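You operate a simulated robot arm through the tools that you are given. There is no shell and no other tool.

You run a simulated robot arm. Do the job below in one go: nothing can be reset, and whatever is moved stays where it is left.

TASK
Close the two open tins, wipe the wooden board clean and stand the pestle in its pot.
Fine: wipe with the small sponge and put it back. What is to be rubbed or washed off counts as gone when no trace of it is left.

The check looks at the end state, three seconds after you hand in, the way a careful person would. Anything else that was tipped, shoved, dropped, spilled or broken makes it a failure.

THE ROBOT
A 7-joint arm with a three-finger gripper, fixed in place. Base frame: the origin is on the floor under the middle of its stand, x ahead of it, y to its left, z up. Units: m, rad, N and s.
It reaches about 1.342 m from its shoulder. Its first joint turns from -2.897 to 2.897 rad. Payload 2.69 kg.
The tool frame sits at the grasp point between the pads (the TCP): z along the fingers, y along the line on which they close. The tips reach 0.03 m beyond it. The gripper opens to 0.128 m; its body begins 0.117 m behind the TCP.
Orientation is that of the tool frame in the base frame, as a unit quaternion [x, y, z, w]. With the fingers straight down and closing along the base's y, the tool's x points along the base's -x, its y along +y and its z along -z.

THE INTERFACE
- The arm moves only by the tool servo_tool. Its arguments are lists of equal length, an entry for each row: "delta_pos": the shift along the tool's x, y, z in m, a list of three; "turn": the turn, a rotation vector about the tool's x, y, z in degrees, a list of three; "gripper": the gripper command, from -1 (shut) to 1 (fully open), values between in proportion. In form: {"delta_pos": [[dx, dy, dz], ...], "turn": [[wx, wy, wz], ...], "gripper": [gripper, ...]}. A call has 1 to 20 rows; each row is the pose to reach, as a shift and turn from the pose commanded when the call began, along the tool's axes at that moment. A row lasts 0.2 s, in which the tool goes at most 0.05 m and 0.15 rad; a call with a longer step from one row to the next is refused whole, and so is a gripper value outside its range. A pose out of reach is approached as far as the arm can. The call stops where the force on the tool passes 40 N (or 10 N more than at its start, if that is more) or the arm is blocked; 0.2 s more then pass. The fingers move at their own pace (about 0.127 m/s each) and stop on an object; they squeeze with about 28 N. The grip force told is the motor's: it shows also when the fingers shut on nothing. Time passes only in rows, and 0.2 s behind the last, so rows that repeat a pose let the fingers close. It gives the time, the measured TCP pose, the force on the tool (base axes), the opening and the grip force at its end, in the units of the frame above (readings bear some noise), with the torque about the TCP (base axes, N m) and any sound that the robot's microphone picked up.
- Cameras (640 x 400 px; columns grow to the right, rows downward): "scene" is fixed at [0.0502, 0.5018, 1.3679]; the picture's right is [0.64, -0.77, 0.00], its down [-0.57, -0.47, -0.68] and it looks along [0.52, 0.43, -0.74] (base axes); focal length 258 px, centre (320, 200). "wrist" rides on the gripper at [0.058, 0.054, -0.131] in the tool frame; the picture's right is [-0.68, 0.74, 0.00], its down [-0.62, -0.56, -0.55] and it looks along [-0.40, -0.37, 0.84] (tool axes); focal length 234 px, centre (320, 200). There is no depth. A picture from a camera that has moved, and an enlarged one, comes with that camera's place and axes in the base frame and with its lens.
- get_image(camera): a new picture of that camera. It takes no simulated time.
- move_column(by): moves the trunk up (or, below 0, down) by that many m; the arm rides with it, the base frame stays. It gives what a move gives, with no picture.
- close_up(camera, box): a new picture of the part [left, top, right, bottom] of that camera's present view, enlarged. It takes no simulated time.
- close_job(): hands the job in; it is judged then, once.

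Places have to be worked out from the pictures, the camera data and where the tool is seen. Open the gripper and draw the arm clear of the work before you hand the job in, unless the task says otherwise.

The tools are called after "Request:" as a command line: name --argument value ..., lists and objects as JSON in quotes. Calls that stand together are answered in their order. servo_tool: Moves the arm, as the interface text tells. Its arguments: {"type":"object","properties":{"delta_pos":{"type":"array","items":{"type":"array","items":{"type":"number"}}},"turn":{"type":"array","items":{"type":"array","items":{"type":"number"}}},"gripper":{"type":"array","items":{"type":"number"}}},"required":["delta_pos","turn","gripper"]} The other tools are called the same way: move_column (by) moves the trunk up or down; get_image (camera) takes a picture; close_up (camera, box) takes an enlarged picture of a part of a camera's view; close_job () hands the job in.

At the start:

```text
time: 0.0
eef_pos: [0.1554, 0.7736, 1.1285]
ee_rot: [0.0, 1.0, -0.001, 0.0]
force: [-0.2, 1.0, 0.1]
ft_torque: [-0.02, 0.0, 0.01]
finger_gap: 0.128
finger_force: 0.1
trunk travel left (down, up): [-0.15, 0.2]
```

scene: 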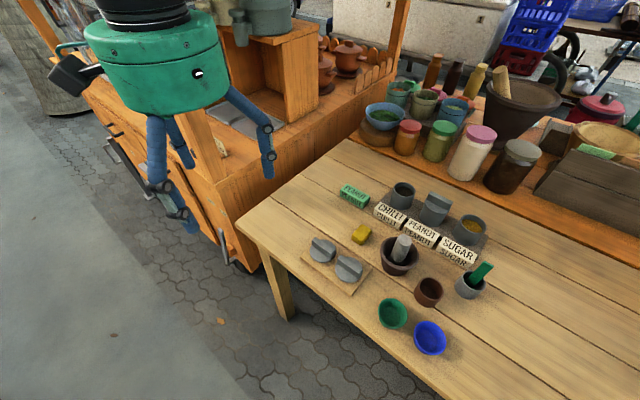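
wrist: 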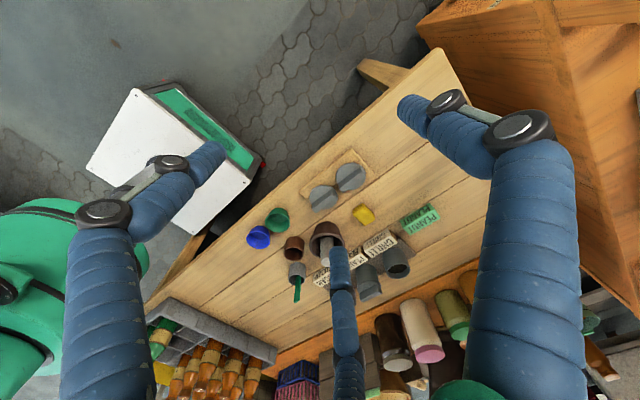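

I begin by looking closely at the work area on the table from the scene camera.

Request:
close_up --camera "scene" --box '[290, 170, 510, 308]'

Request:
close_up --camera "scene" --box '[360, 170, 500, 258]'

Request:
close_up --camera "scene" --box '[290, 220, 400, 300]'

Request:
close_up --camera "wrist" --box '[230, 130, 470, 310]'

```text
2.90 times, centred on (400, 239) of scene
camera zoom: at [0.0502, 0.5018, 1.3679], right [0.64, -0.77, 0.0], down [-0.57, -0.47, -0.68], along [0.52, 0.43, -0.74], focal length 747 px, centre (88, 87)
```

zoom: 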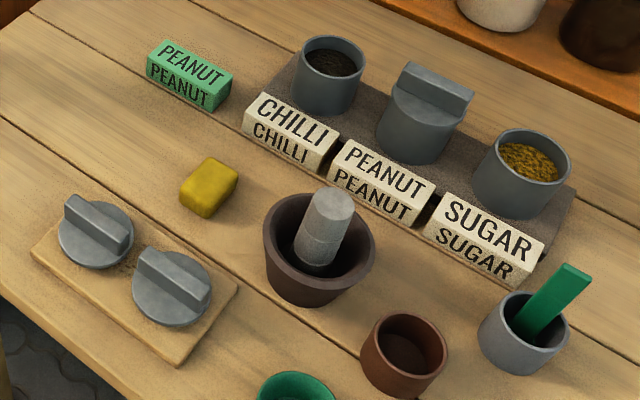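

```text
4.55 times, centred on (430, 214) of scene
camera zoom: at [0.0502, 0.5018, 1.3679], right [0.64, -0.77, 0.0], down [-0.57, -0.47, -0.68], along [0.52, 0.43, -0.74], focal length 1171 px, centre (-180, 136)
```

zoom: 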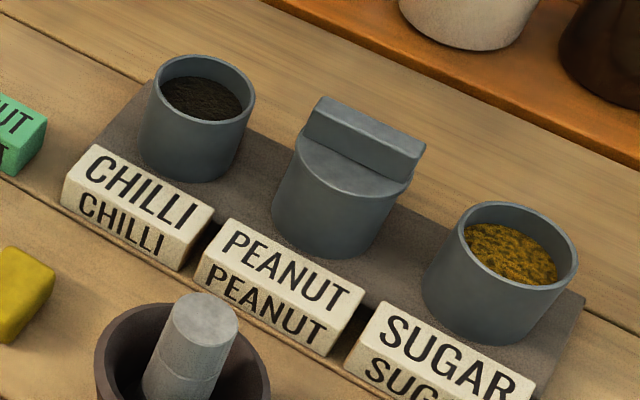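

```text
5.00 times, centred on (345, 260) of scene
camera zoom: at [0.0502, 0.5018, 1.3679], right [0.64, -0.77, 0.0], down [-0.57, -0.47, -0.68], along [0.52, 0.43, -0.74], focal length 1288 px, centre (195, -100)
```

zoom: 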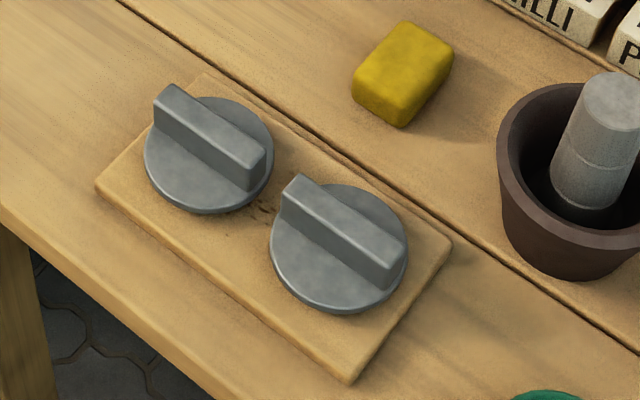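

```text
2.22 times, centred on (350, 220) of wrist
camera zoom: at [0.0982, 0.8272, 1.2581], right [0.68, 0.74, 0.0], down [0.62, -0.56, 0.55], along [0.4, -0.37, -0.84], focal length 520 px, centre (253, 156)
```

zoom: 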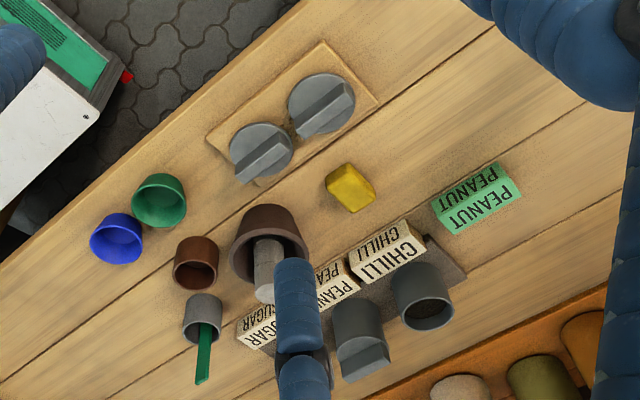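

I look closer at the pestle, pots and the lids for size differences and marks.

Request:
close_up --camera "scene" --box '[370, 225, 450, 275]'

Request:
close_up --camera "scene" --box '[370, 255, 500, 360]'

Request:
close_up --camera "scene" --box '[300, 230, 380, 300]'

Request:
close_up --camera "wrist" --box '[290, 150, 380, 220]'

Request:
close_up --camera "scene" --box '[340, 60, 640, 210]'

```text
8.00 times, centred on (410, 250) of scene
camera zoom: at [0.0502, 0.5018, 1.3679], right [0.64, -0.77, 0.0], down [-0.57, -0.47, -0.68], along [0.52, 0.43, -0.74], focal length 2061 px, centre (-400, -200)
```

zoom: 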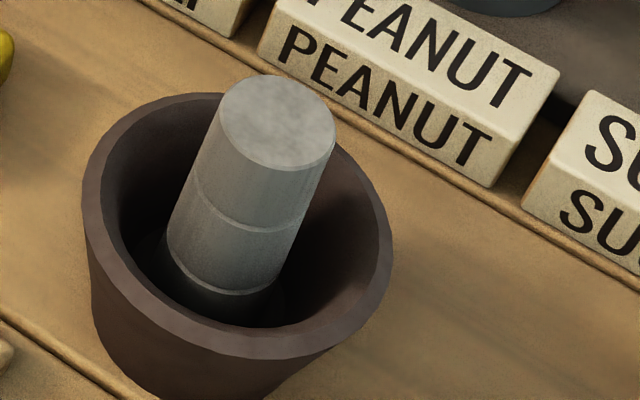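

```text
3.81 times, centred on (435, 308) of scene
camera zoom: at [0.0502, 0.5018, 1.3679], right [0.64, -0.77, 0.0], down [-0.57, -0.47, -0.68], along [0.52, 0.43, -0.74], focal length 982 px, centre (-118, -210)
```

zoom: 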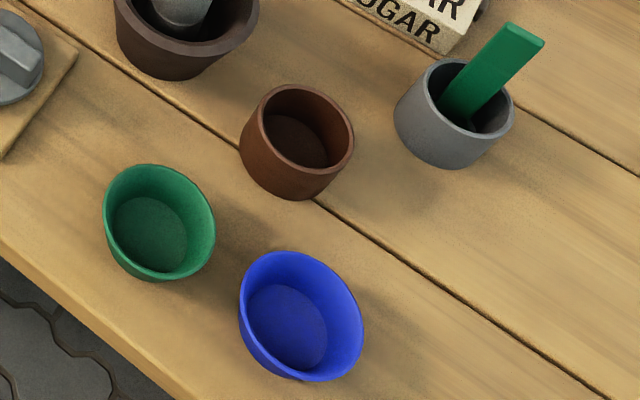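

```text
5.71 times, centred on (340, 265) of scene
camera zoom: at [0.0502, 0.5018, 1.3679], right [0.64, -0.77, 0.0], down [-0.57, -0.47, -0.68], along [0.52, 0.43, -0.74], focal length 1472 px, centre (206, -171)
```

zoom: 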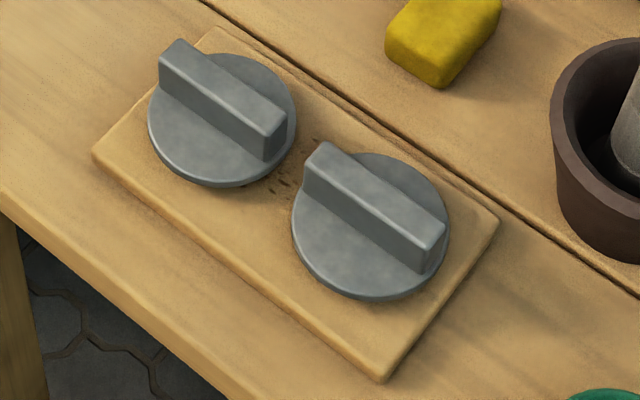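

```text
5.71 times, centred on (335, 185) of wrist
camera zoom: at [0.0982, 0.8272, 1.2581], right [0.68, 0.74, 0.0], down [0.62, -0.56, 0.55], along [0.4, -0.37, -0.84], focal length 1338 px, centre (234, 286)
```

zoom: 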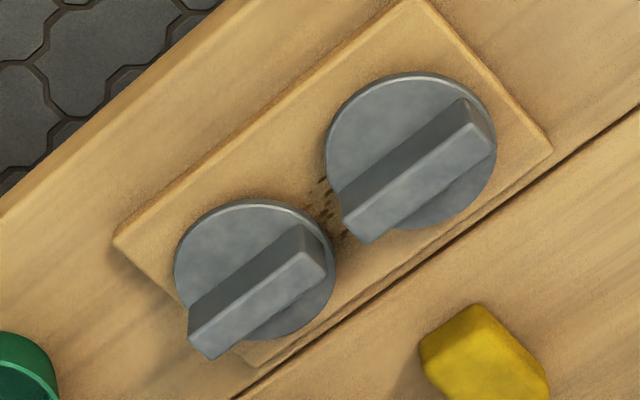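

```text
2.13 times, centred on (490, 135) of scene
camera zoom: at [0.0502, 0.5018, 1.3679], right [0.64, -0.77, 0.0], down [-0.57, -0.47, -0.68], along [0.52, 0.43, -0.74], focal length 550 px, centre (-43, 339)
```

zoom: 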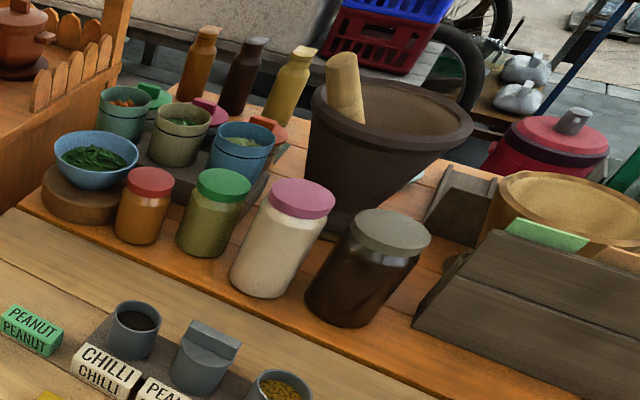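

The sponge triangulates near (0.43, 0.67) with the table around z≈0.77; I look at the gripper itself to learn its finger layout.

Request:
close_up --camera "scene" --box '[40, 0, 320, 250]'

Request:
close_up --camera "wrist" --box '[0, 0, 640, 400]'

```text
1.60 times, centred on (180, 125) of scene
camera zoom: at [0.0502, 0.5018, 1.3679], right [0.64, -0.77, 0.0], down [-0.57, -0.47, -0.68], along [0.52, 0.43, -0.74], focal length 412 px, centre (544, 320)
```

zoom: 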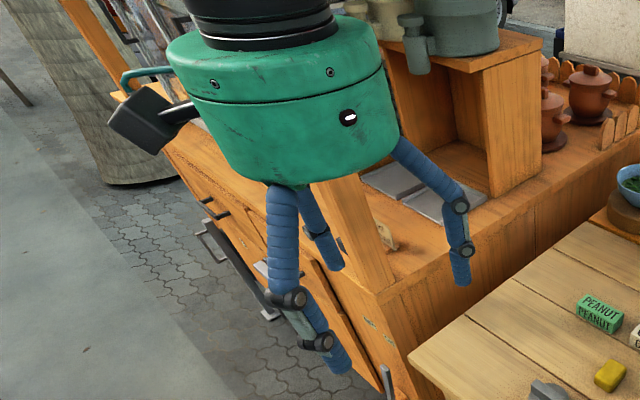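

```text
1.00 times, centred on (320, 200) of wrist (not enlarged: the box is as wide or as high as the picture)
camera zoom: at [0.0982, 0.8272, 1.2581], right [0.68, 0.74, 0.0], down [0.62, -0.56, 0.55], along [0.4, -0.37, -0.84], focal length 234 px, centre (320, 200)
```

zoom: 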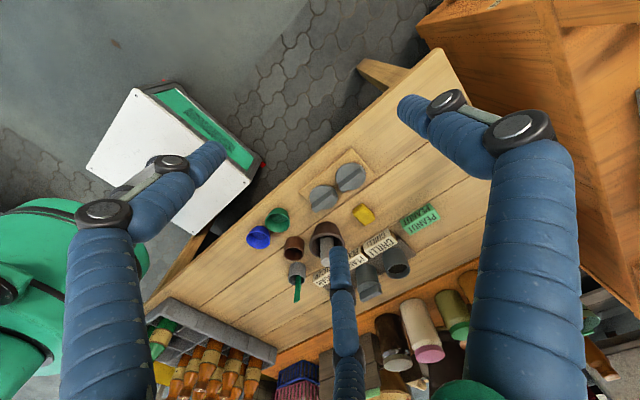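

The three fingers look arranged about 120° apart (one on +y, two on the -y side). I close the gripper in free air to see how the fingers come together.

Request:
servo_tool --delta_pos '[[0, 0, 0], [0, 0, 0], [0, 0, 0], [0, 0, 0]]' --turn '[[0, 0, 0], [0, 0, 0], [0, 0, 0], [0, 0, 0]]' --gripper '[-1, -1, -1, -1]'

Request:
get_image --camera "wrist"

Request:
close_up --camera "scene" --box '[40, 0, 320, 250]'

```text
time: 1.0
eef_pos: [0.1571, 0.7731, 1.1275]
ee_rot: [0.0, 1.0, 0.0, 0.0]
force: [-0.4, -1.2, 0.0]
ft_torque: [-0.01, 0.03, -0.06]
finger_gap: 0.0023
finger_force: 27.6
trunk travel left (down, up): [-0.15, 0.2]
```

```text
taken
camera wrist: at [0.0982, 0.8272, 1.2581], right [0.68, 0.74, 0.0], down [0.62, -0.56, 0.55], along [0.4, -0.37, -0.84], focal length 234 px, centre (320, 200)
```

wrist: 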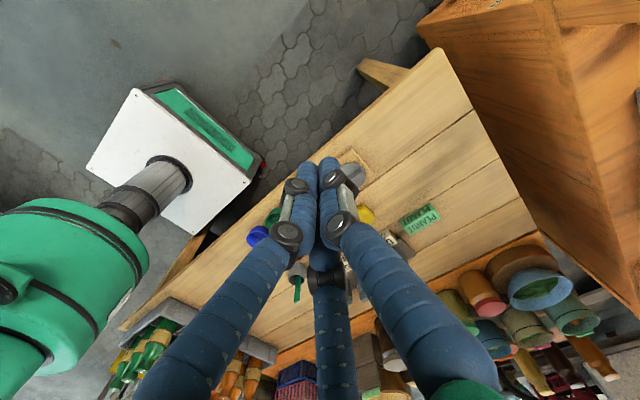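

```text
1.60 times, centred on (180, 125) of scene
camera zoom: at [0.0502, 0.5018, 1.3679], right [0.64, -0.77, 0.0], down [-0.57, -0.47, -0.68], along [0.52, 0.43, -0.74], focal length 412 px, centre (544, 320)
```

zoom: 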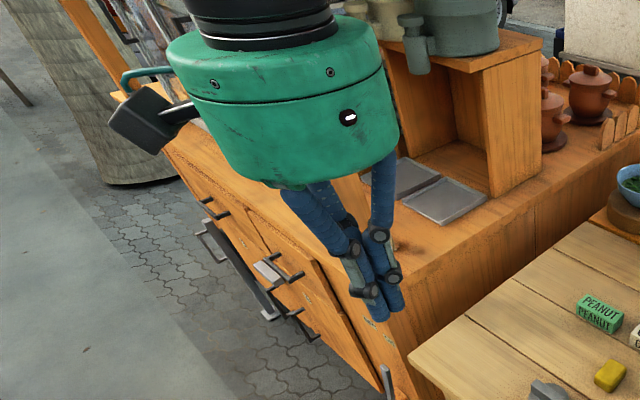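

The fingers close radially on the centre. I reopen and move lower and nearer the table to get a better second view for triangulation.

Request:
servo_tool --delta_pos '[[-0.025, -0.02, 0.03], [-0.05, -0.04, 0.06], [-0.075, -0.06, 0.09], [-0.1, -0.073, 0.11], [-0.1, -0.073, 0.11]]' --turn '[[0, 0, 0], [0, 0, 0], [0, 0, 0], [0, 0, 0], [0, 0, 0]]' --gripper '[1, 1, 1, 1, 1]'

Request:
get_image --camera "wrist"

```text
time: 2.2
eef_pos: [0.2594, 0.7008, 1.0181]
ee_rot: [-0.001, 1.0, 0.001, 0.0]
force: [0.4, 0.3, -0.8]
ft_torque: [-0.03, 0.06, -0.03]
finger_gap: 0.1282
finger_force: 0.1
trunk travel left (down, up): [-0.15, 0.2]
```

```text
taken
camera wrist: at [0.2005, 0.7555, 1.1484], right [0.68, 0.74, 0.0], down [0.62, -0.57, 0.55], along [0.4, -0.37, -0.84], focal length 234 px, centre (320, 200)
```

wrist: 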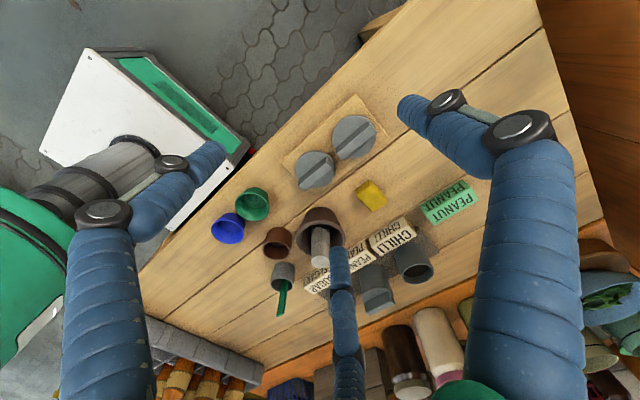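

I enlarge the table objects in this view to read pixel positions.

Request:
close_up --camera "wrist" --box '[270, 80, 480, 215]'

Request:
close_up --camera "wrist" --box '[200, 170, 350, 320]'

Request:
close_up --camera "wrist" --box '[300, 200, 480, 320]'

```text
2.96 times, centred on (375, 148) of wrist
camera zoom: at [0.2005, 0.7555, 1.1484], right [0.68, 0.74, 0.0], down [0.62, -0.57, 0.55], along [0.4, -0.37, -0.84], focal length 694 px, centre (157, 356)
```

zoom: 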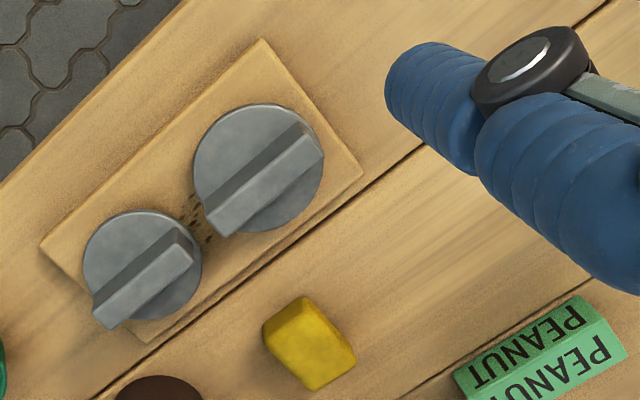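

```text
2.67 times, centred on (275, 245) of wrist
camera zoom: at [0.2005, 0.7555, 1.1484], right [0.68, 0.74, 0.0], down [0.62, -0.57, 0.55], along [0.4, -0.37, -0.84], focal length 624 px, centre (440, 80)
```

zoom: 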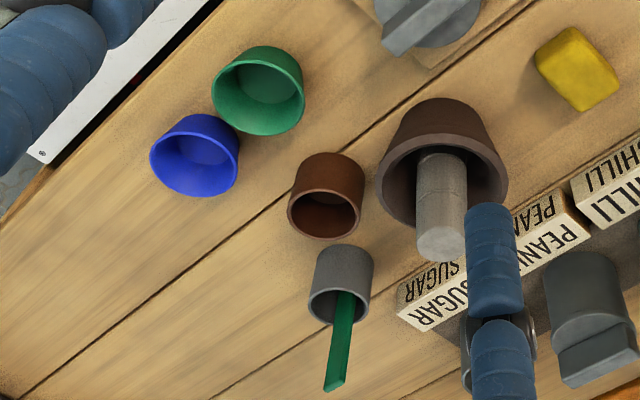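

```text
3.33 times, centred on (390, 260) of wrist
camera zoom: at [0.2005, 0.7555, 1.1484], right [0.68, 0.74, 0.0], down [0.62, -0.57, 0.55], along [0.4, -0.37, -0.84], focal length 781 px, centre (87, 0)
```

zoom: 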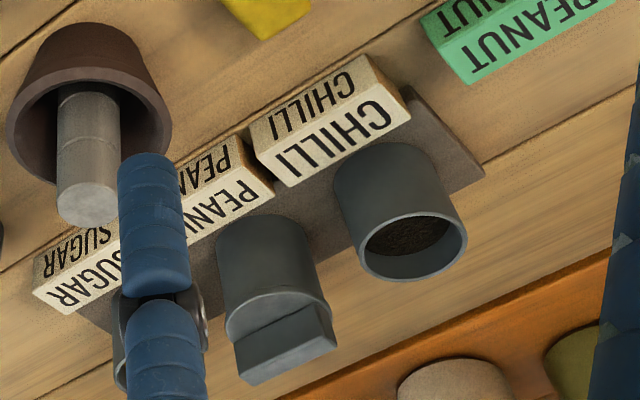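

From the two views: lids at about (0.320, 0.717) and (0.319, 0.636) with bars along y, tins at about (0.600, 0.645), (0.60, 0.55), (0.598, 0.455), mortar/pestle at (0.415, 0.560), brown pot at (0.390, 0.467). I turn the tool -90° about its axis so it would close across the bars, and go above lid A.

Request:
servo_tool --delta_pos '[[-0.006, 0.001, 0.01], [-0.012, 0.003, 0.02], [-0.018, 0.004, 0.03], [-0.024, 0.006, 0.04], [-0.03, 0.007, 0.05], [-0.036, 0.009, 0.06], [-0.042, 0.01, 0.07], [-0.048, 0.012, 0.08], [-0.054, 0.014, 0.085], [-0.06, 0.016, 0.09], [-0.062, 0.016, 0.09], [-0.062, 0.016, 0.09]]' --turn '[[0, 0, -8.2], [0, 0, -16.4], [0, 0, -24.6], [0, 0, -32.8], [0, 0, -41], [0, 0, -49.2], [0, 0, -57.4], [0, 0, -65.6], [0, 0, -73.8], [0, 0, -82], [0, 0, -90], [0, 0, -90]]' --gripper '[1, 1, 1, 1, 1, 1, 1, 1, 1, 1, 1, 1]'

Request:
get_image --camera "wrist"

Request:
get_image --camera "scene"

```text
time: 4.8
eef_pos: [0.3198, 0.7163, 0.9287]
ee_rot: [0.708, -0.707, 0.0, 0.0]
force: [0.2, 0.1, -0.3]
ft_torque: [0.02, -0.03, -0.01]
finger_gap: 0.128
finger_force: 0.0
trunk travel left (down, up): [-0.15, 0.2]
```

```text
taken
camera wrist: at [0.2652, 0.6585, 1.0584], right [-0.74, 0.67, 0.0], down [0.56, 0.62, 0.55], along [0.37, 0.4, -0.84], focal length 234 px, centre (320, 200)
```

wrist: 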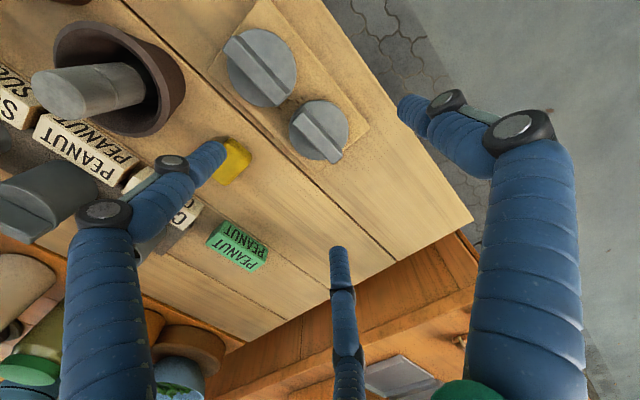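

```text
taken
```

scene: 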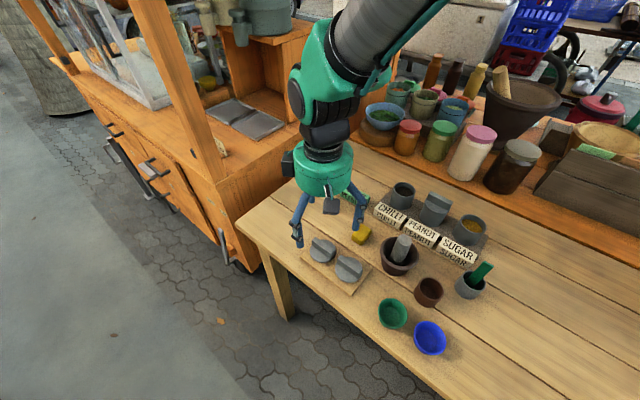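

I zoom in on both lids from this angle to refine their positions.

Request:
close_up --camera "wrist" --box '[200, 0, 392, 180]'

Request:
close_up --camera "wrist" --box '[270, 80, 370, 180]'

```text
2.22 times, centred on (296, 90) of wrist
camera zoom: at [0.2652, 0.6585, 1.0584], right [-0.74, 0.67, 0.0], down [0.56, 0.62, 0.55], along [0.37, 0.4, -0.84], focal length 520 px, centre (373, 444)
```

zoom: 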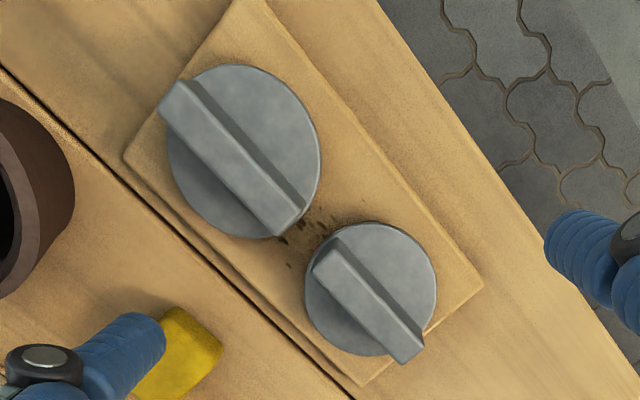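

```text
4.00 times, centred on (320, 130) of wrist
camera zoom: at [0.2652, 0.6585, 1.0584], right [-0.74, 0.67, 0.0], down [0.56, 0.62, 0.55], along [0.37, 0.4, -0.84], focal length 937 px, centre (320, 480)
```

zoom: 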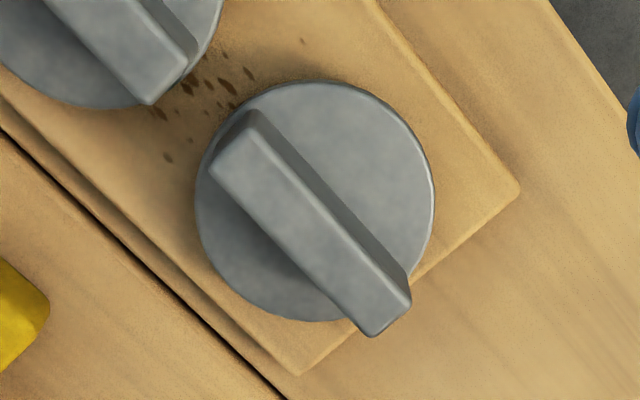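

Lid A's centre is at about (0.320, 0.716) with its bar (≈0.014 wide, 0.058 long, top z≈0.820) along y. I part-close the fingers and lower above the bar, offset slightly for the three-finger geometry.

Request:
servo_tool --delta_pos '[[0, -0.003, 0.015], [0, -0.006, 0.03], [0, -0.006, 0.045], [0, -0.006, 0.06], [0, -0.006, 0.065]]' --turn '[[0, 0, 0], [0, 0, 0], [0, 0, 0], [0, 0, 0], [0, 0, 0]]' --gripper '[0.1, 0.1, 0.1, 0.1, 0.1]'

Request:
get_image --camera "wrist"

Request:
close_up --camera "scene" --box '[260, 170, 420, 290]'

```text
time: 6.0
eef_pos: [0.3249, 0.7169, 0.861]
ee_rot: [0.707, -0.707, 0.0, 0.0]
force: [0.8, 0.7, -0.3]
ft_torque: [0.01, 0.0, 0.0]
finger_gap: 0.0701
finger_force: 0.1
trunk travel left (down, up): [-0.15, 0.2]
```

```text
taken
camera wrist: at [0.2707, 0.6589, 0.992], right [-0.74, 0.68, 0.0], down [0.57, 0.62, 0.55], along [0.37, 0.4, -0.84], focal length 234 px, centre (320, 200)
```

wrist: 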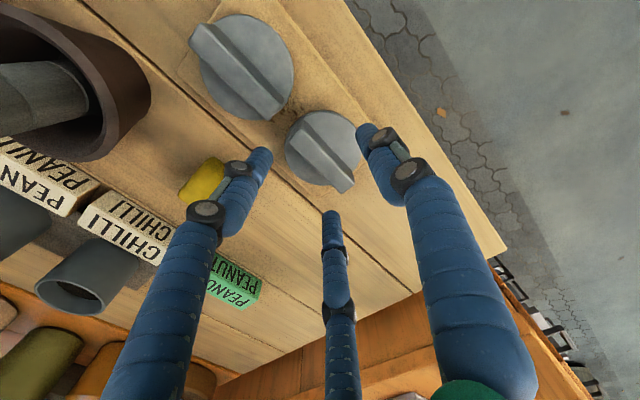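

```text
3.33 times, centred on (340, 230) of scene
camera zoom: at [0.0502, 0.5018, 1.3679], right [0.64, -0.77, 0.0], down [-0.57, -0.47, -0.68], along [0.52, 0.43, -0.74], focal length 859 px, centre (253, 100)
```

zoom: 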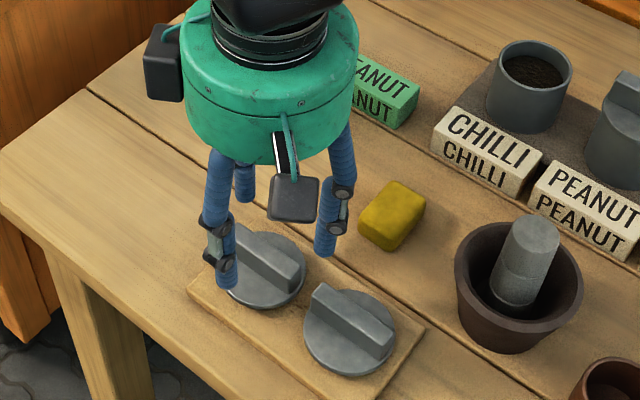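

The fingers straddle the bar properly. I lower to about z=0.835 (tips just above the disc) and close.

Request:
servo_tool --delta_pos '[[0, 0, 0.009], [0, 0, 0.018], [0, 0, 0.027], [0, 0, 0.027], [0, 0, 0.027], [0, 0, 0.027], [0, 0, 0.027]]' --turn '[[0, 0, 0], [0, 0, 0], [0, 0, 0], [0, 0, 0], [0, 0, 0], [0, 0, 0], [0, 0, 0]]' --gripper '[0.1, 0.1, 0.1, -0.5, -1, -1, -1]'

Request:
get_image --camera "wrist"

Request:
close_up --camera "scene" --box '[260, 170, 420, 290]'

```text
time: 7.6
eef_pos: [0.3255, 0.7175, 0.8342]
ee_rot: [-0.707, 0.707, -0.001, 0.0]
force: [-0.2, 0.7, 2.1]
ft_torque: [0.05, 0.02, -0.04]
finger_gap: 0.0246
finger_force: 28.1
trunk travel left (down, up): [-0.15, 0.2]
```

```text
taken
camera wrist: at [0.2702, 0.6586, 0.9659], right [-0.74, 0.68, 0.0], down [0.57, 0.62, 0.55], along [0.37, 0.4, -0.84], focal length 234 px, centre (320, 200)
```

wrist: 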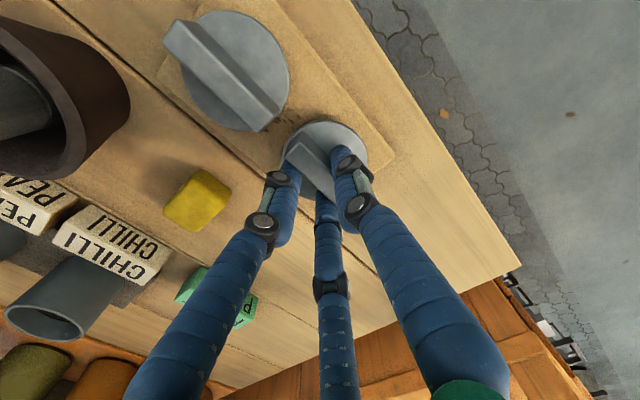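

```text
3.33 times, centred on (340, 230) of scene
camera zoom: at [0.0502, 0.5018, 1.3679], right [0.64, -0.77, 0.0], down [-0.57, -0.47, -0.68], along [0.52, 0.43, -0.74], focal length 859 px, centre (253, 100)
```

zoom: 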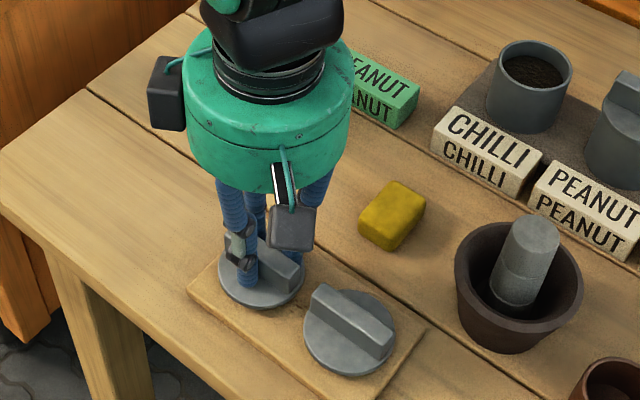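

The bar is gripped (gap 0.0246, as predicted). I lift gently and check.

Request:
servo_tool --delta_pos '[[0, 0, -0.01], [0, 0, -0.03], [0, 0, -0.06], [0, 0, -0.09], [0, 0, -0.115], [0, 0, -0.115]]' --turn '[[0, 0, 0], [0, 0, 0], [0, 0, 0], [0, 0, 0], [0, 0, 0], [0, 0, 0]]' --gripper '[-1, -1, -1, -1, -1, -1]'

Request:
close_up --camera "wrist" --box '[220, 80, 420, 230]'

Request:
close_up --camera "scene" --box '[260, 130, 420, 290]'

```text
time: 9.0
eef_pos: [0.3248, 0.7145, 0.9532]
ee_rot: [0.707, -0.707, 0.0, 0.0]
force: [0.3, 0.1, 0.0]
ft_torque: [0.03, -0.02, -0.03]
finger_gap: 0.0242
finger_force: 28.2
trunk travel left (down, up): [-0.15, 0.2]
```

```text
2.67 times, centred on (320, 155) of wrist
camera zoom: at [0.2709, 0.657, 1.083], right [-0.74, 0.68, 0.0], down [0.57, 0.62, 0.55], along [0.37, 0.4, -0.84], focal length 624 px, centre (320, 320)
```

zoom: 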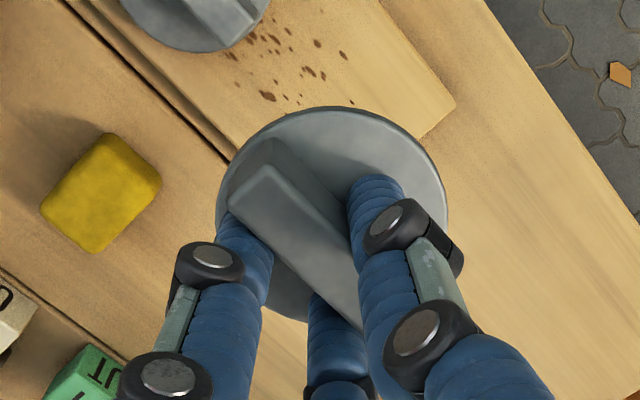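

```text
2.50 times, centred on (340, 210) of scene
camera zoom: at [0.0502, 0.5018, 1.3679], right [0.64, -0.77, 0.0], down [-0.57, -0.47, -0.68], along [0.52, 0.43, -0.74], focal length 644 px, centre (270, 175)
```

zoom: 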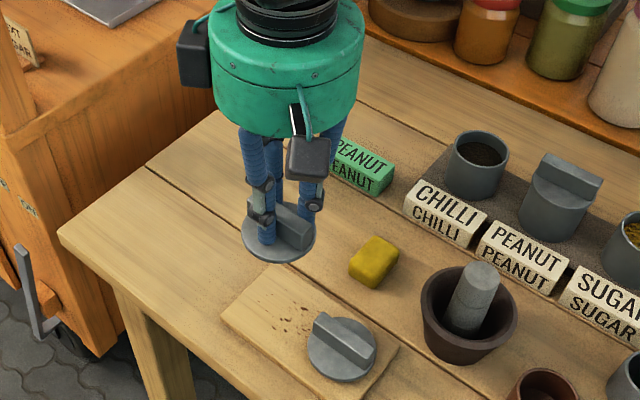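

The lid came up level, and crumbs show between/under where the lids lay. Now I refine the tin positions from this wrist view and the scene view.

Request:
get_image --camera "wrist"

Request:
close_up --camera "scene" --box '[375, 165, 455, 235]'

Request:
close_up --camera "scene" --box '[430, 200, 510, 270]'

```text
taken
camera wrist: at [0.2709, 0.657, 1.083], right [-0.74, 0.68, 0.0], down [0.57, 0.62, 0.55], along [0.37, 0.4, -0.84], focal length 234 px, centre (320, 200)
```

wrist: 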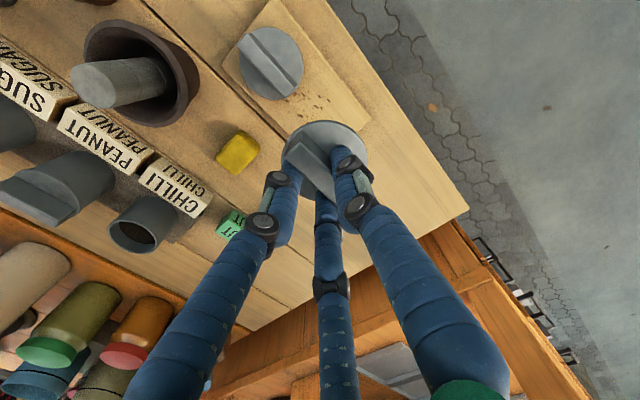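

```text
5.71 times, centred on (415, 200) of scene
camera zoom: at [0.0502, 0.5018, 1.3679], right [0.64, -0.77, 0.0], down [-0.57, -0.47, -0.68], along [0.52, 0.43, -0.74], focal length 1472 px, centre (-223, 200)
```

zoom: 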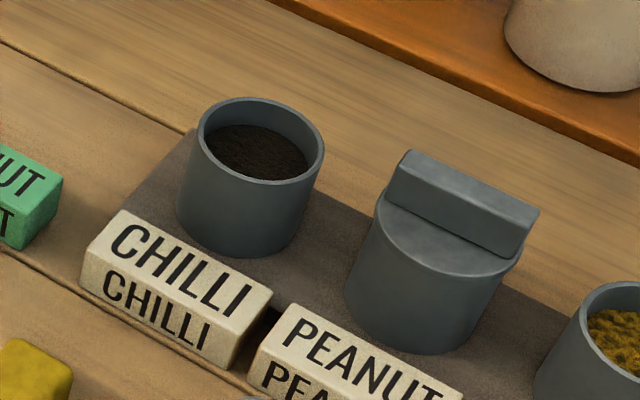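

```text
5.71 times, centred on (470, 235) of scene
camera zoom: at [0.0502, 0.5018, 1.3679], right [0.64, -0.77, 0.0], down [-0.57, -0.47, -0.68], along [0.52, 0.43, -0.74], focal length 1472 px, centre (-537, 0)
```

zoom: 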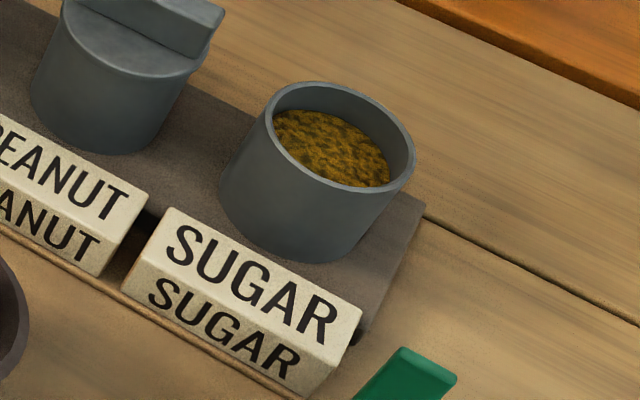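

I zoom in on the chilli tin in the wrist view.

Request:
close_up --camera "wrist" --box '[90, 180, 218, 260]'

Request:
close_up --camera "wrist" --box '[0, 100, 128, 260]'

```text
5.00 times, centred on (154, 220) of wrist
camera zoom: at [0.2709, 0.657, 1.083], right [-0.74, 0.68, 0.0], down [0.57, 0.62, 0.55], along [0.37, 0.4, -0.84], focal length 1171 px, centre (1150, 100)
```

zoom: 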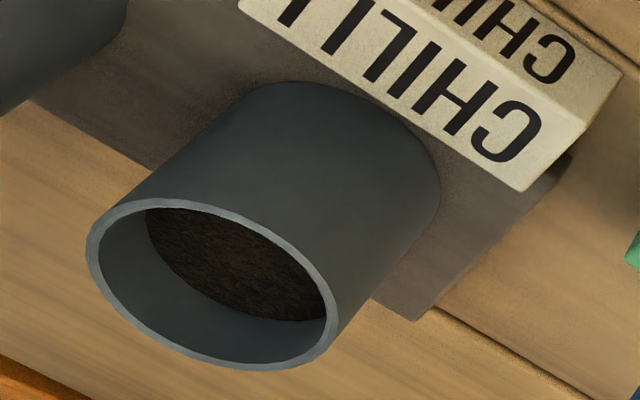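

```text
2.50 times, centred on (64, 180) of wrist
camera zoom: at [0.2709, 0.657, 1.083], right [-0.74, 0.68, 0.0], down [0.57, 0.62, 0.55], along [0.37, 0.4, -0.84], focal length 585 px, centre (960, 250)
```

zoom: 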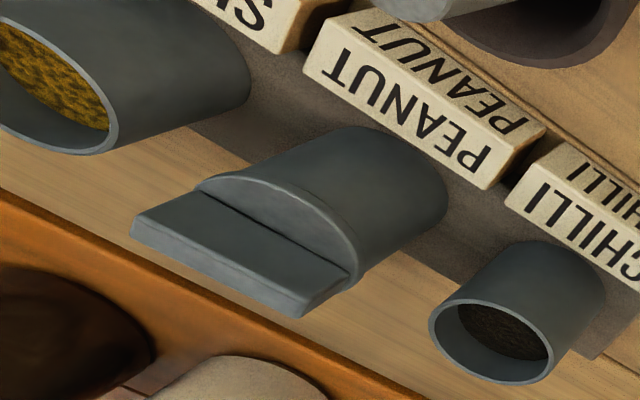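

Chilli tin centre is ≈(0.6005, 0.6445), rim z≈0.846; the lid hangs at about (-0.0067, -0.0018) from the TCP. I carry it over the chilli tin at height.

Request:
servo_tool --delta_pos '[[0.007, -0.028, 0], [0.014, -0.056, 0], [0.021, -0.084, 0], [0.028, -0.112, 0], [0.035, -0.14, 0], [0.042, -0.168, 0], [0.049, -0.196, 0], [0.056, -0.224, 0], [0.063, -0.252, 0], [0.068, -0.272, 0], [0.07, -0.282, 0], [0.07, -0.282, 0], [0.07, -0.282, 0]]' --turn '[[0, 0, 0], [0, 0, 0], [0, 0, 0], [0, 0, 0], [0, 0, 0], [0, 0, 0], [0, 0, 0], [0, 0, 0], [0, 0, 0], [0, 0, 0], [0, 0, 0], [0, 0, 0], [0, 0, 0]]' --gripper '[-1, -1, -1, -1, -1, -1, -1, -1, -1, -1, -1, -1, -1]'

Request:
get_image --camera "wrist"

Request:
close_up --camera "scene" --box '[340, 110, 480, 230]'

```text
time: 11.8
eef_pos: [0.6076, 0.6452, 0.9516]
ee_rot: [0.707, -0.707, -0.001, 0.0]
force: [1.1, 0.5, 0.4]
ft_torque: [0.0, -0.02, 0.02]
finger_gap: 0.0243
finger_force: 27.6
trunk travel left (down, up): [-0.15, 0.2]
```

```text
taken
camera wrist: at [0.5536, 0.5873, 1.0821], right [-0.74, 0.68, 0.0], down [0.57, 0.62, 0.55], along [0.37, 0.4, -0.84], focal length 234 px, centre (320, 200)
```

wrist: 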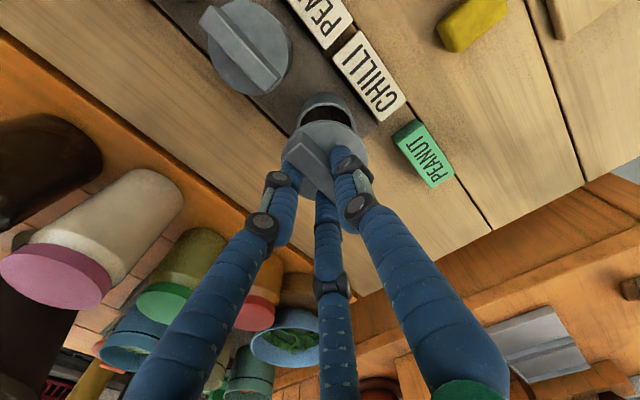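

```text
3.33 times, centred on (410, 170) of scene
camera zoom: at [0.0502, 0.5018, 1.3679], right [0.64, -0.77, 0.0], down [-0.57, -0.47, -0.68], along [0.52, 0.43, -0.74], focal length 859 px, centre (20, 300)
```

zoom: 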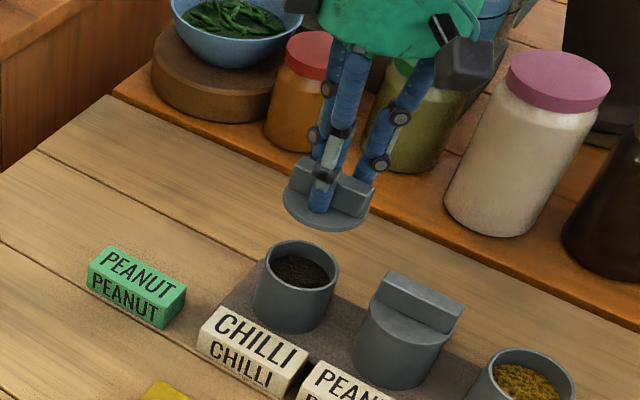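

I zoom in to judge lid against tin alignment.

Request:
close_up --camera "wrist" --box '[250, 70, 410, 210]'

Request:
close_up --camera "scene" --box '[370, 140, 460, 215]'

```text
2.86 times, centred on (330, 140) of wrist
camera zoom: at [0.5536, 0.5873, 1.0821], right [-0.74, 0.68, 0.0], down [0.57, 0.62, 0.55], along [0.37, 0.4, -0.84], focal length 669 px, centre (291, 371)
```

zoom: 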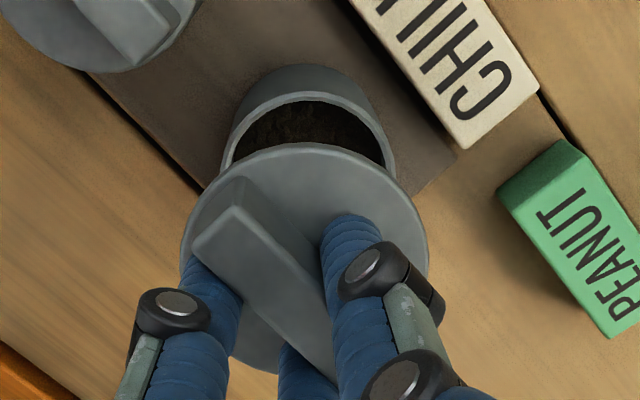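

```text
5.33 times, centred on (415, 178) of scene
camera zoom: at [0.0502, 0.5018, 1.3679], right [0.64, -0.77, 0.0], down [-0.57, -0.47, -0.68], along [0.52, 0.43, -0.74], focal length 1374 px, centre (-187, 320)
```

zoom: 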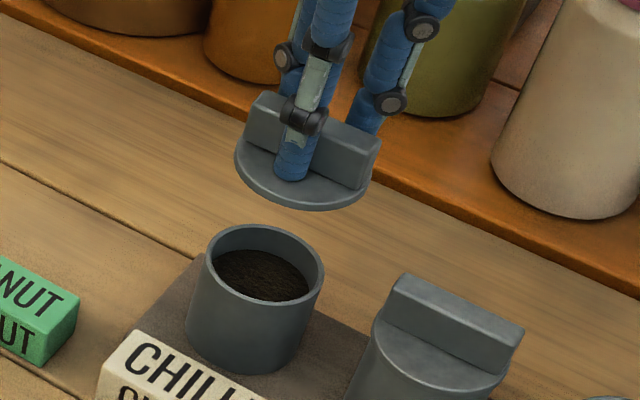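

The lid is about 2 mm short in y. I correct that and lower to just above the rim.

Request:
servo_tool --delta_pos '[[-0.001, 0, 0.012], [-0.002, 0, 0.025], [-0.002, 0, 0.038], [-0.002, 0, 0.048], [-0.002, 0, 0.048]]' --turn '[[0, 0, 0], [0, 0, 0], [0, 0, 0], [0, 0, 0], [0, 0, 0]]' --gripper '[-1, -1, -1, -1, -1]'

Request:
close_up --camera "wrist" --box '[250, 70, 410, 210]'

Request:
close_up --camera "scene" --box '[370, 150, 460, 225]'

```text
time: 13.0
eef_pos: [0.6092, 0.6489, 0.9031]
ee_rot: [0.707, -0.707, 0.0, 0.0]
force: [-0.3, -0.4, -0.9]
ft_torque: [-0.01, 0.0, 0.01]
finger_gap: 0.0244
finger_force: 27.5
trunk travel left (down, up): [-0.15, 0.2]
```

```text
2.86 times, centred on (330, 140) of wrist
camera zoom: at [0.5539, 0.5904, 1.0333], right [-0.74, 0.68, 0.0], down [0.57, 0.62, 0.55], along [0.37, 0.4, -0.84], focal length 669 px, centre (291, 371)
```

zoom: 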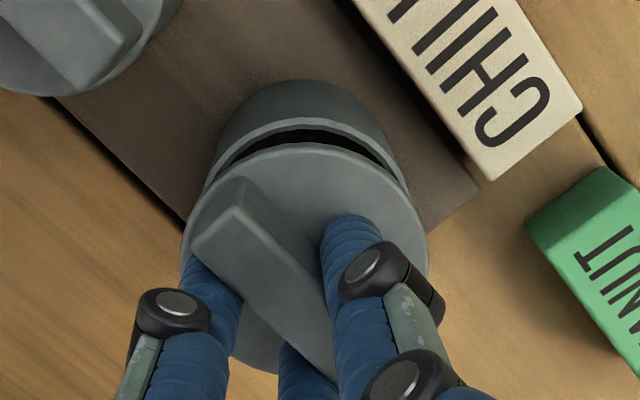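

```text
5.33 times, centred on (415, 188) of scene
camera zoom: at [0.0502, 0.5018, 1.3679], right [0.64, -0.77, 0.0], down [-0.57, -0.47, -0.68], along [0.52, 0.43, -0.74], focal length 1374 px, centre (-187, 267)
```

zoom: 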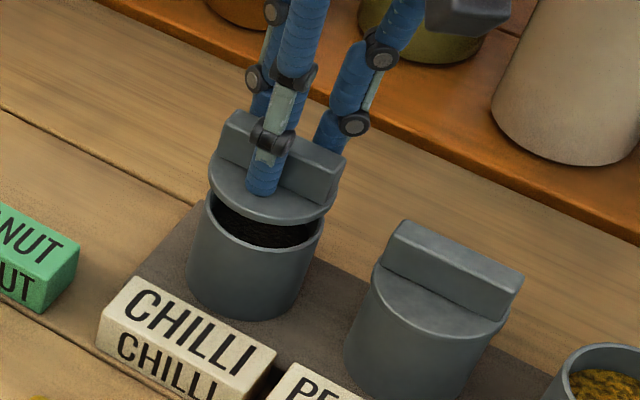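

Lid and tin are now aligned to within about 1 mm. I lower in small steps watching the force.

Request:
servo_tool --delta_pos '[[0, 0, 0.002], [0, 0, 0.004], [0, 0, 0.006], [0, 0, 0.008]]' --turn '[[0, 0, 0], [0, 0, 0], [0, 0, 0], [0, 0, 0]]' --gripper '[-1, -1, -1, -1]'

Request:
close_up --camera "scene" --box '[370, 150, 460, 225]'

```text
time: 14.0
eef_pos: [0.6072, 0.6496, 0.8942]
ee_rot: [0.707, -0.707, 0.0, 0.001]
force: [0.2, -0.1, -0.1]
ft_torque: [0.02, -0.02, -0.01]
finger_gap: 0.0243
finger_force: 27.2
trunk travel left (down, up): [-0.15, 0.2]
```

```text
5.33 times, centred on (415, 188) of scene
camera zoom: at [0.0502, 0.5018, 1.3679], right [0.64, -0.77, 0.0], down [-0.57, -0.47, -0.68], along [0.52, 0.43, -0.74], focal length 1374 px, centre (-187, 267)
```

zoom: 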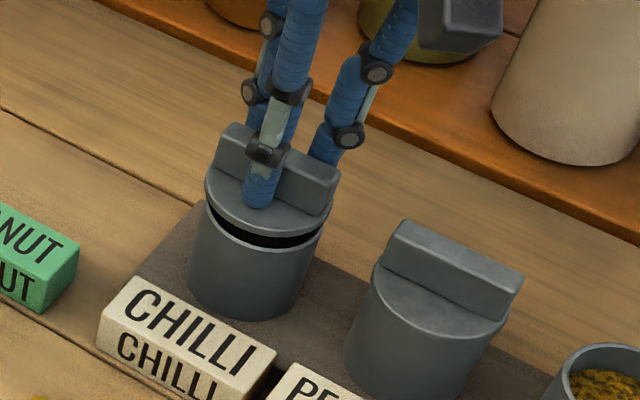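

Still a small gap. I continue down in 1 mm steps.

Request:
servo_tool --delta_pos '[[0, 0, 0.001], [0, 0, 0.002], [0, 0, 0.003], [0, 0, 0.004]]' --turn '[[0, 0, 0], [0, 0, 0], [0, 0, 0], [0, 0, 0]]' --gripper '[-1, -1, -1, -1]'

Request:
close_up --camera "scene" --box '[370, 150, 460, 225]'

Request:
close_up --camera "wrist" --box '[250, 70, 410, 210]'

```text
time: 15.0
eef_pos: [0.6071, 0.6476, 0.8912]
ee_rot: [-0.707, 0.708, 0.0, 0.0]
force: [0.4, -0.2, -0.6]
ft_torque: [-0.02, 0.01, 0.01]
finger_gap: 0.0243
finger_force: 27.9
trunk travel left (down, up): [-0.15, 0.2]
```

```text
5.33 times, centred on (415, 188) of scene
camera zoom: at [0.0502, 0.5018, 1.3679], right [0.64, -0.77, 0.0], down [-0.57, -0.47, -0.68], along [0.52, 0.43, -0.74], focal length 1374 px, centre (-187, 267)
```

zoom: 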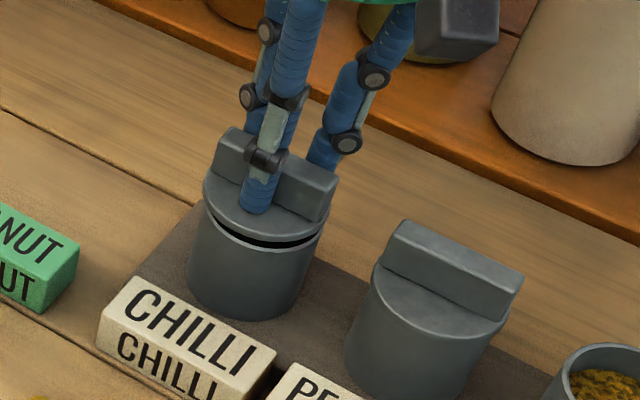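

```text
2.86 times, centred on (330, 140) of wrist
camera zoom: at [0.5533, 0.5904, 1.0216], right [-0.74, 0.68, 0.0], down [0.57, 0.62, 0.55], along [0.37, 0.4, -0.84], focal length 669 px, centre (291, 371)
```

zoom: 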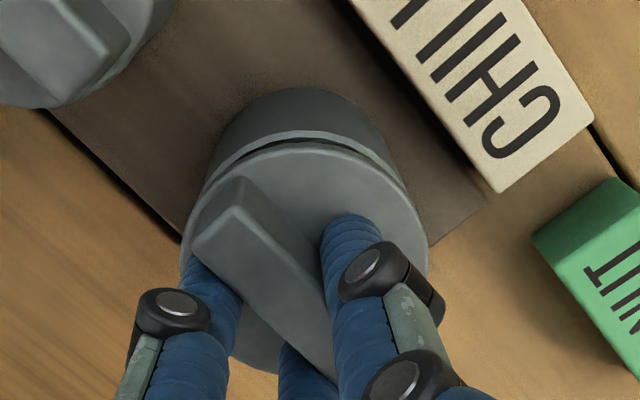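

Gap is about 3 mm now. I continue a few more millimetres.

Request:
servo_tool --delta_pos '[[0, 0, 0.001], [0, 0, 0.002], [0, 0, 0.003], [0, 0, 0.004]]' --turn '[[0, 0, 0], [0, 0, 0], [0, 0, 0], [0, 0, 0]]' --gripper '[-1, -1, -1, -1]'

Request:
close_up --camera "scene" --box '[370, 150, 460, 225]'

Request:
close_up --camera "wrist" --box '[250, 70, 410, 210]'

```text
time: 16.0
eef_pos: [0.6074, 0.6478, 0.8906]
ee_rot: [0.708, -0.706, 0.0, -0.001]
force: [-7.9, -5.5, 22.2]
ft_torque: [0.16, 0.15, 0.08]
finger_gap: 0.0245
finger_force: 28.3
trunk travel left (down, up): [-0.15, 0.2]
```

```text
5.33 times, centred on (415, 188) of scene
camera zoom: at [0.0502, 0.5018, 1.3679], right [0.64, -0.77, 0.0], down [-0.57, -0.47, -0.68], along [0.52, 0.43, -0.74], focal length 1374 px, centre (-187, 267)
```

zoom: 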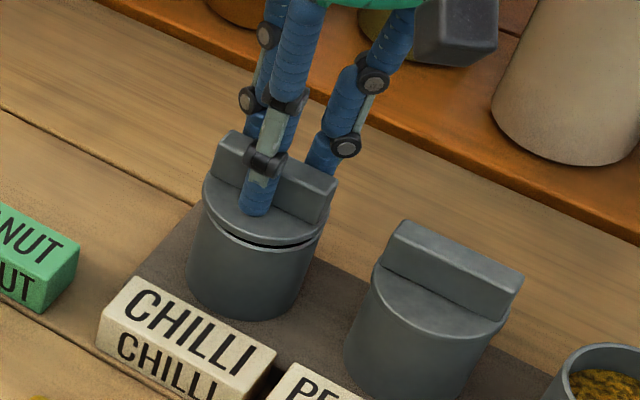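

```text
2.86 times, centred on (330, 140) of wrist
camera zoom: at [0.5527, 0.5898, 1.0194], right [-0.74, 0.68, 0.0], down [0.56, 0.62, 0.55], along [0.37, 0.41, -0.83], focal length 669 px, centre (291, 371)
```

zoom: 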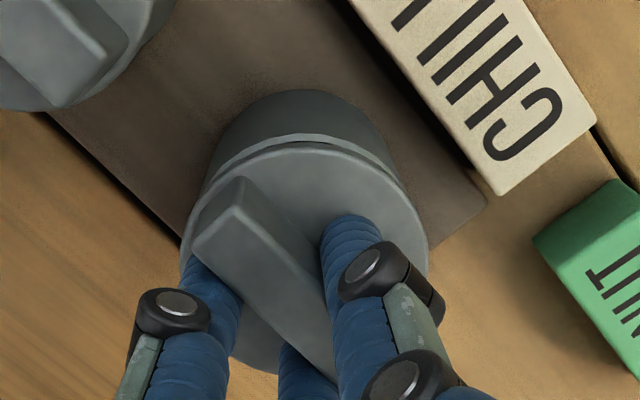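

The lid touches with 22 N and the lateral force says it sits slightly too far in +x,+y on the rim (there seems to be a plug). I ease up 2 mm, shift (-1.5, -1.2) mm and lower again.

Request:
servo_tool --delta_pos '[[0, 0, -0.003], [0.0012, 0.0015, -0.003], [0.0012, 0.0015, -0.002], [0.0012, 0.0015, -0.001], [0.0012, 0.0015, -0.001]]' --turn '[[0, 0, 0], [0, 0, 0], [0, 0, 0], [0, 0, 0], [0, 0, 0]]' --gripper '[-1, -1, -1, -1, -1]'

Request:
close_up --camera "wrist" --box '[250, 70, 410, 210]'

```text
time: 17.2
eef_pos: [0.6059, 0.6468, 0.8877]
ee_rot: [-0.707, 0.707, 0.0, -0.001]
force: [-0.7, -2.0, -0.2]
ft_torque: [-0.05, 0.0, 0.05]
finger_gap: 0.0243
finger_force: 28.0
trunk travel left (down, up): [-0.15, 0.2]
```

```text
2.86 times, centred on (330, 140) of wrist
camera zoom: at [0.5515, 0.5886, 1.0178], right [-0.74, 0.68, 0.0], down [0.57, 0.62, 0.55], along [0.37, 0.4, -0.84], focal length 669 px, centre (291, 371)
```

zoom: 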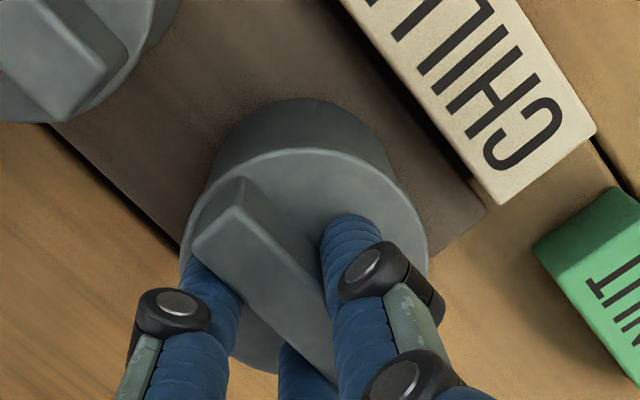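

The plug has slipped in: z is now lower with little force. I lower further in 1 mm steps until it seats.

Request:
servo_tool --delta_pos '[[0, 0, 0.001], [0, 0, 0.002], [0, 0, 0.003]]' --turn '[[0, 0, 0], [0, 0, 0], [0, 0, 0]]' --gripper '[-1, -1, -1]'

Request:
close_up --camera "scene" --box '[370, 150, 460, 225]'

Request:
close_up --camera "wrist" --box '[250, 70, 410, 210]'

```text
time: 18.0
eef_pos: [0.6053, 0.6451, 0.8876]
ee_rot: [-0.707, 0.707, 0.0, 0.001]
force: [-7.8, -8.4, 17.9]
ft_torque: [0.09, 0.14, 0.06]
finger_gap: 0.0247
finger_force: 28.0
trunk travel left (down, up): [-0.15, 0.2]
```

```text
5.33 times, centred on (415, 188) of scene
camera zoom: at [0.0502, 0.5018, 1.3679], right [0.64, -0.77, 0.0], down [-0.57, -0.47, -0.68], along [0.52, 0.43, -0.74], focal length 1374 px, centre (-187, 267)
```

zoom: 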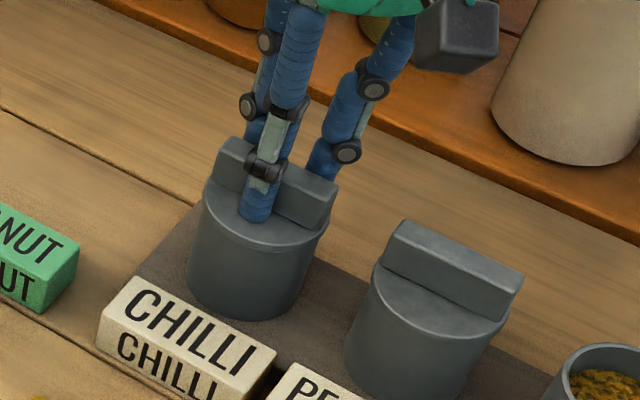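

```text
2.86 times, centred on (330, 140) of wrist
camera zoom: at [0.5513, 0.5883, 1.0172], right [-0.74, 0.68, 0.0], down [0.56, 0.62, 0.55], along [0.37, 0.41, -0.83], focal length 669 px, centre (291, 371)
```

zoom: 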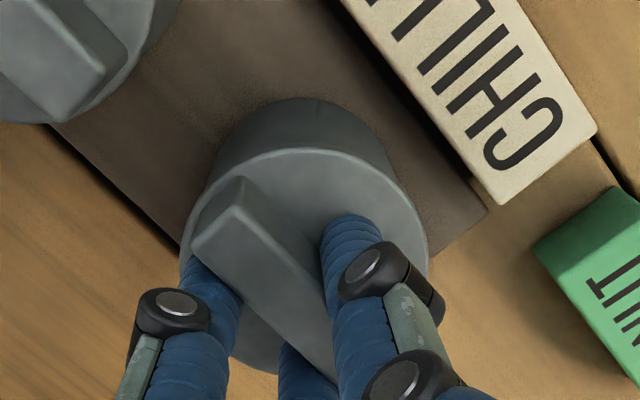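

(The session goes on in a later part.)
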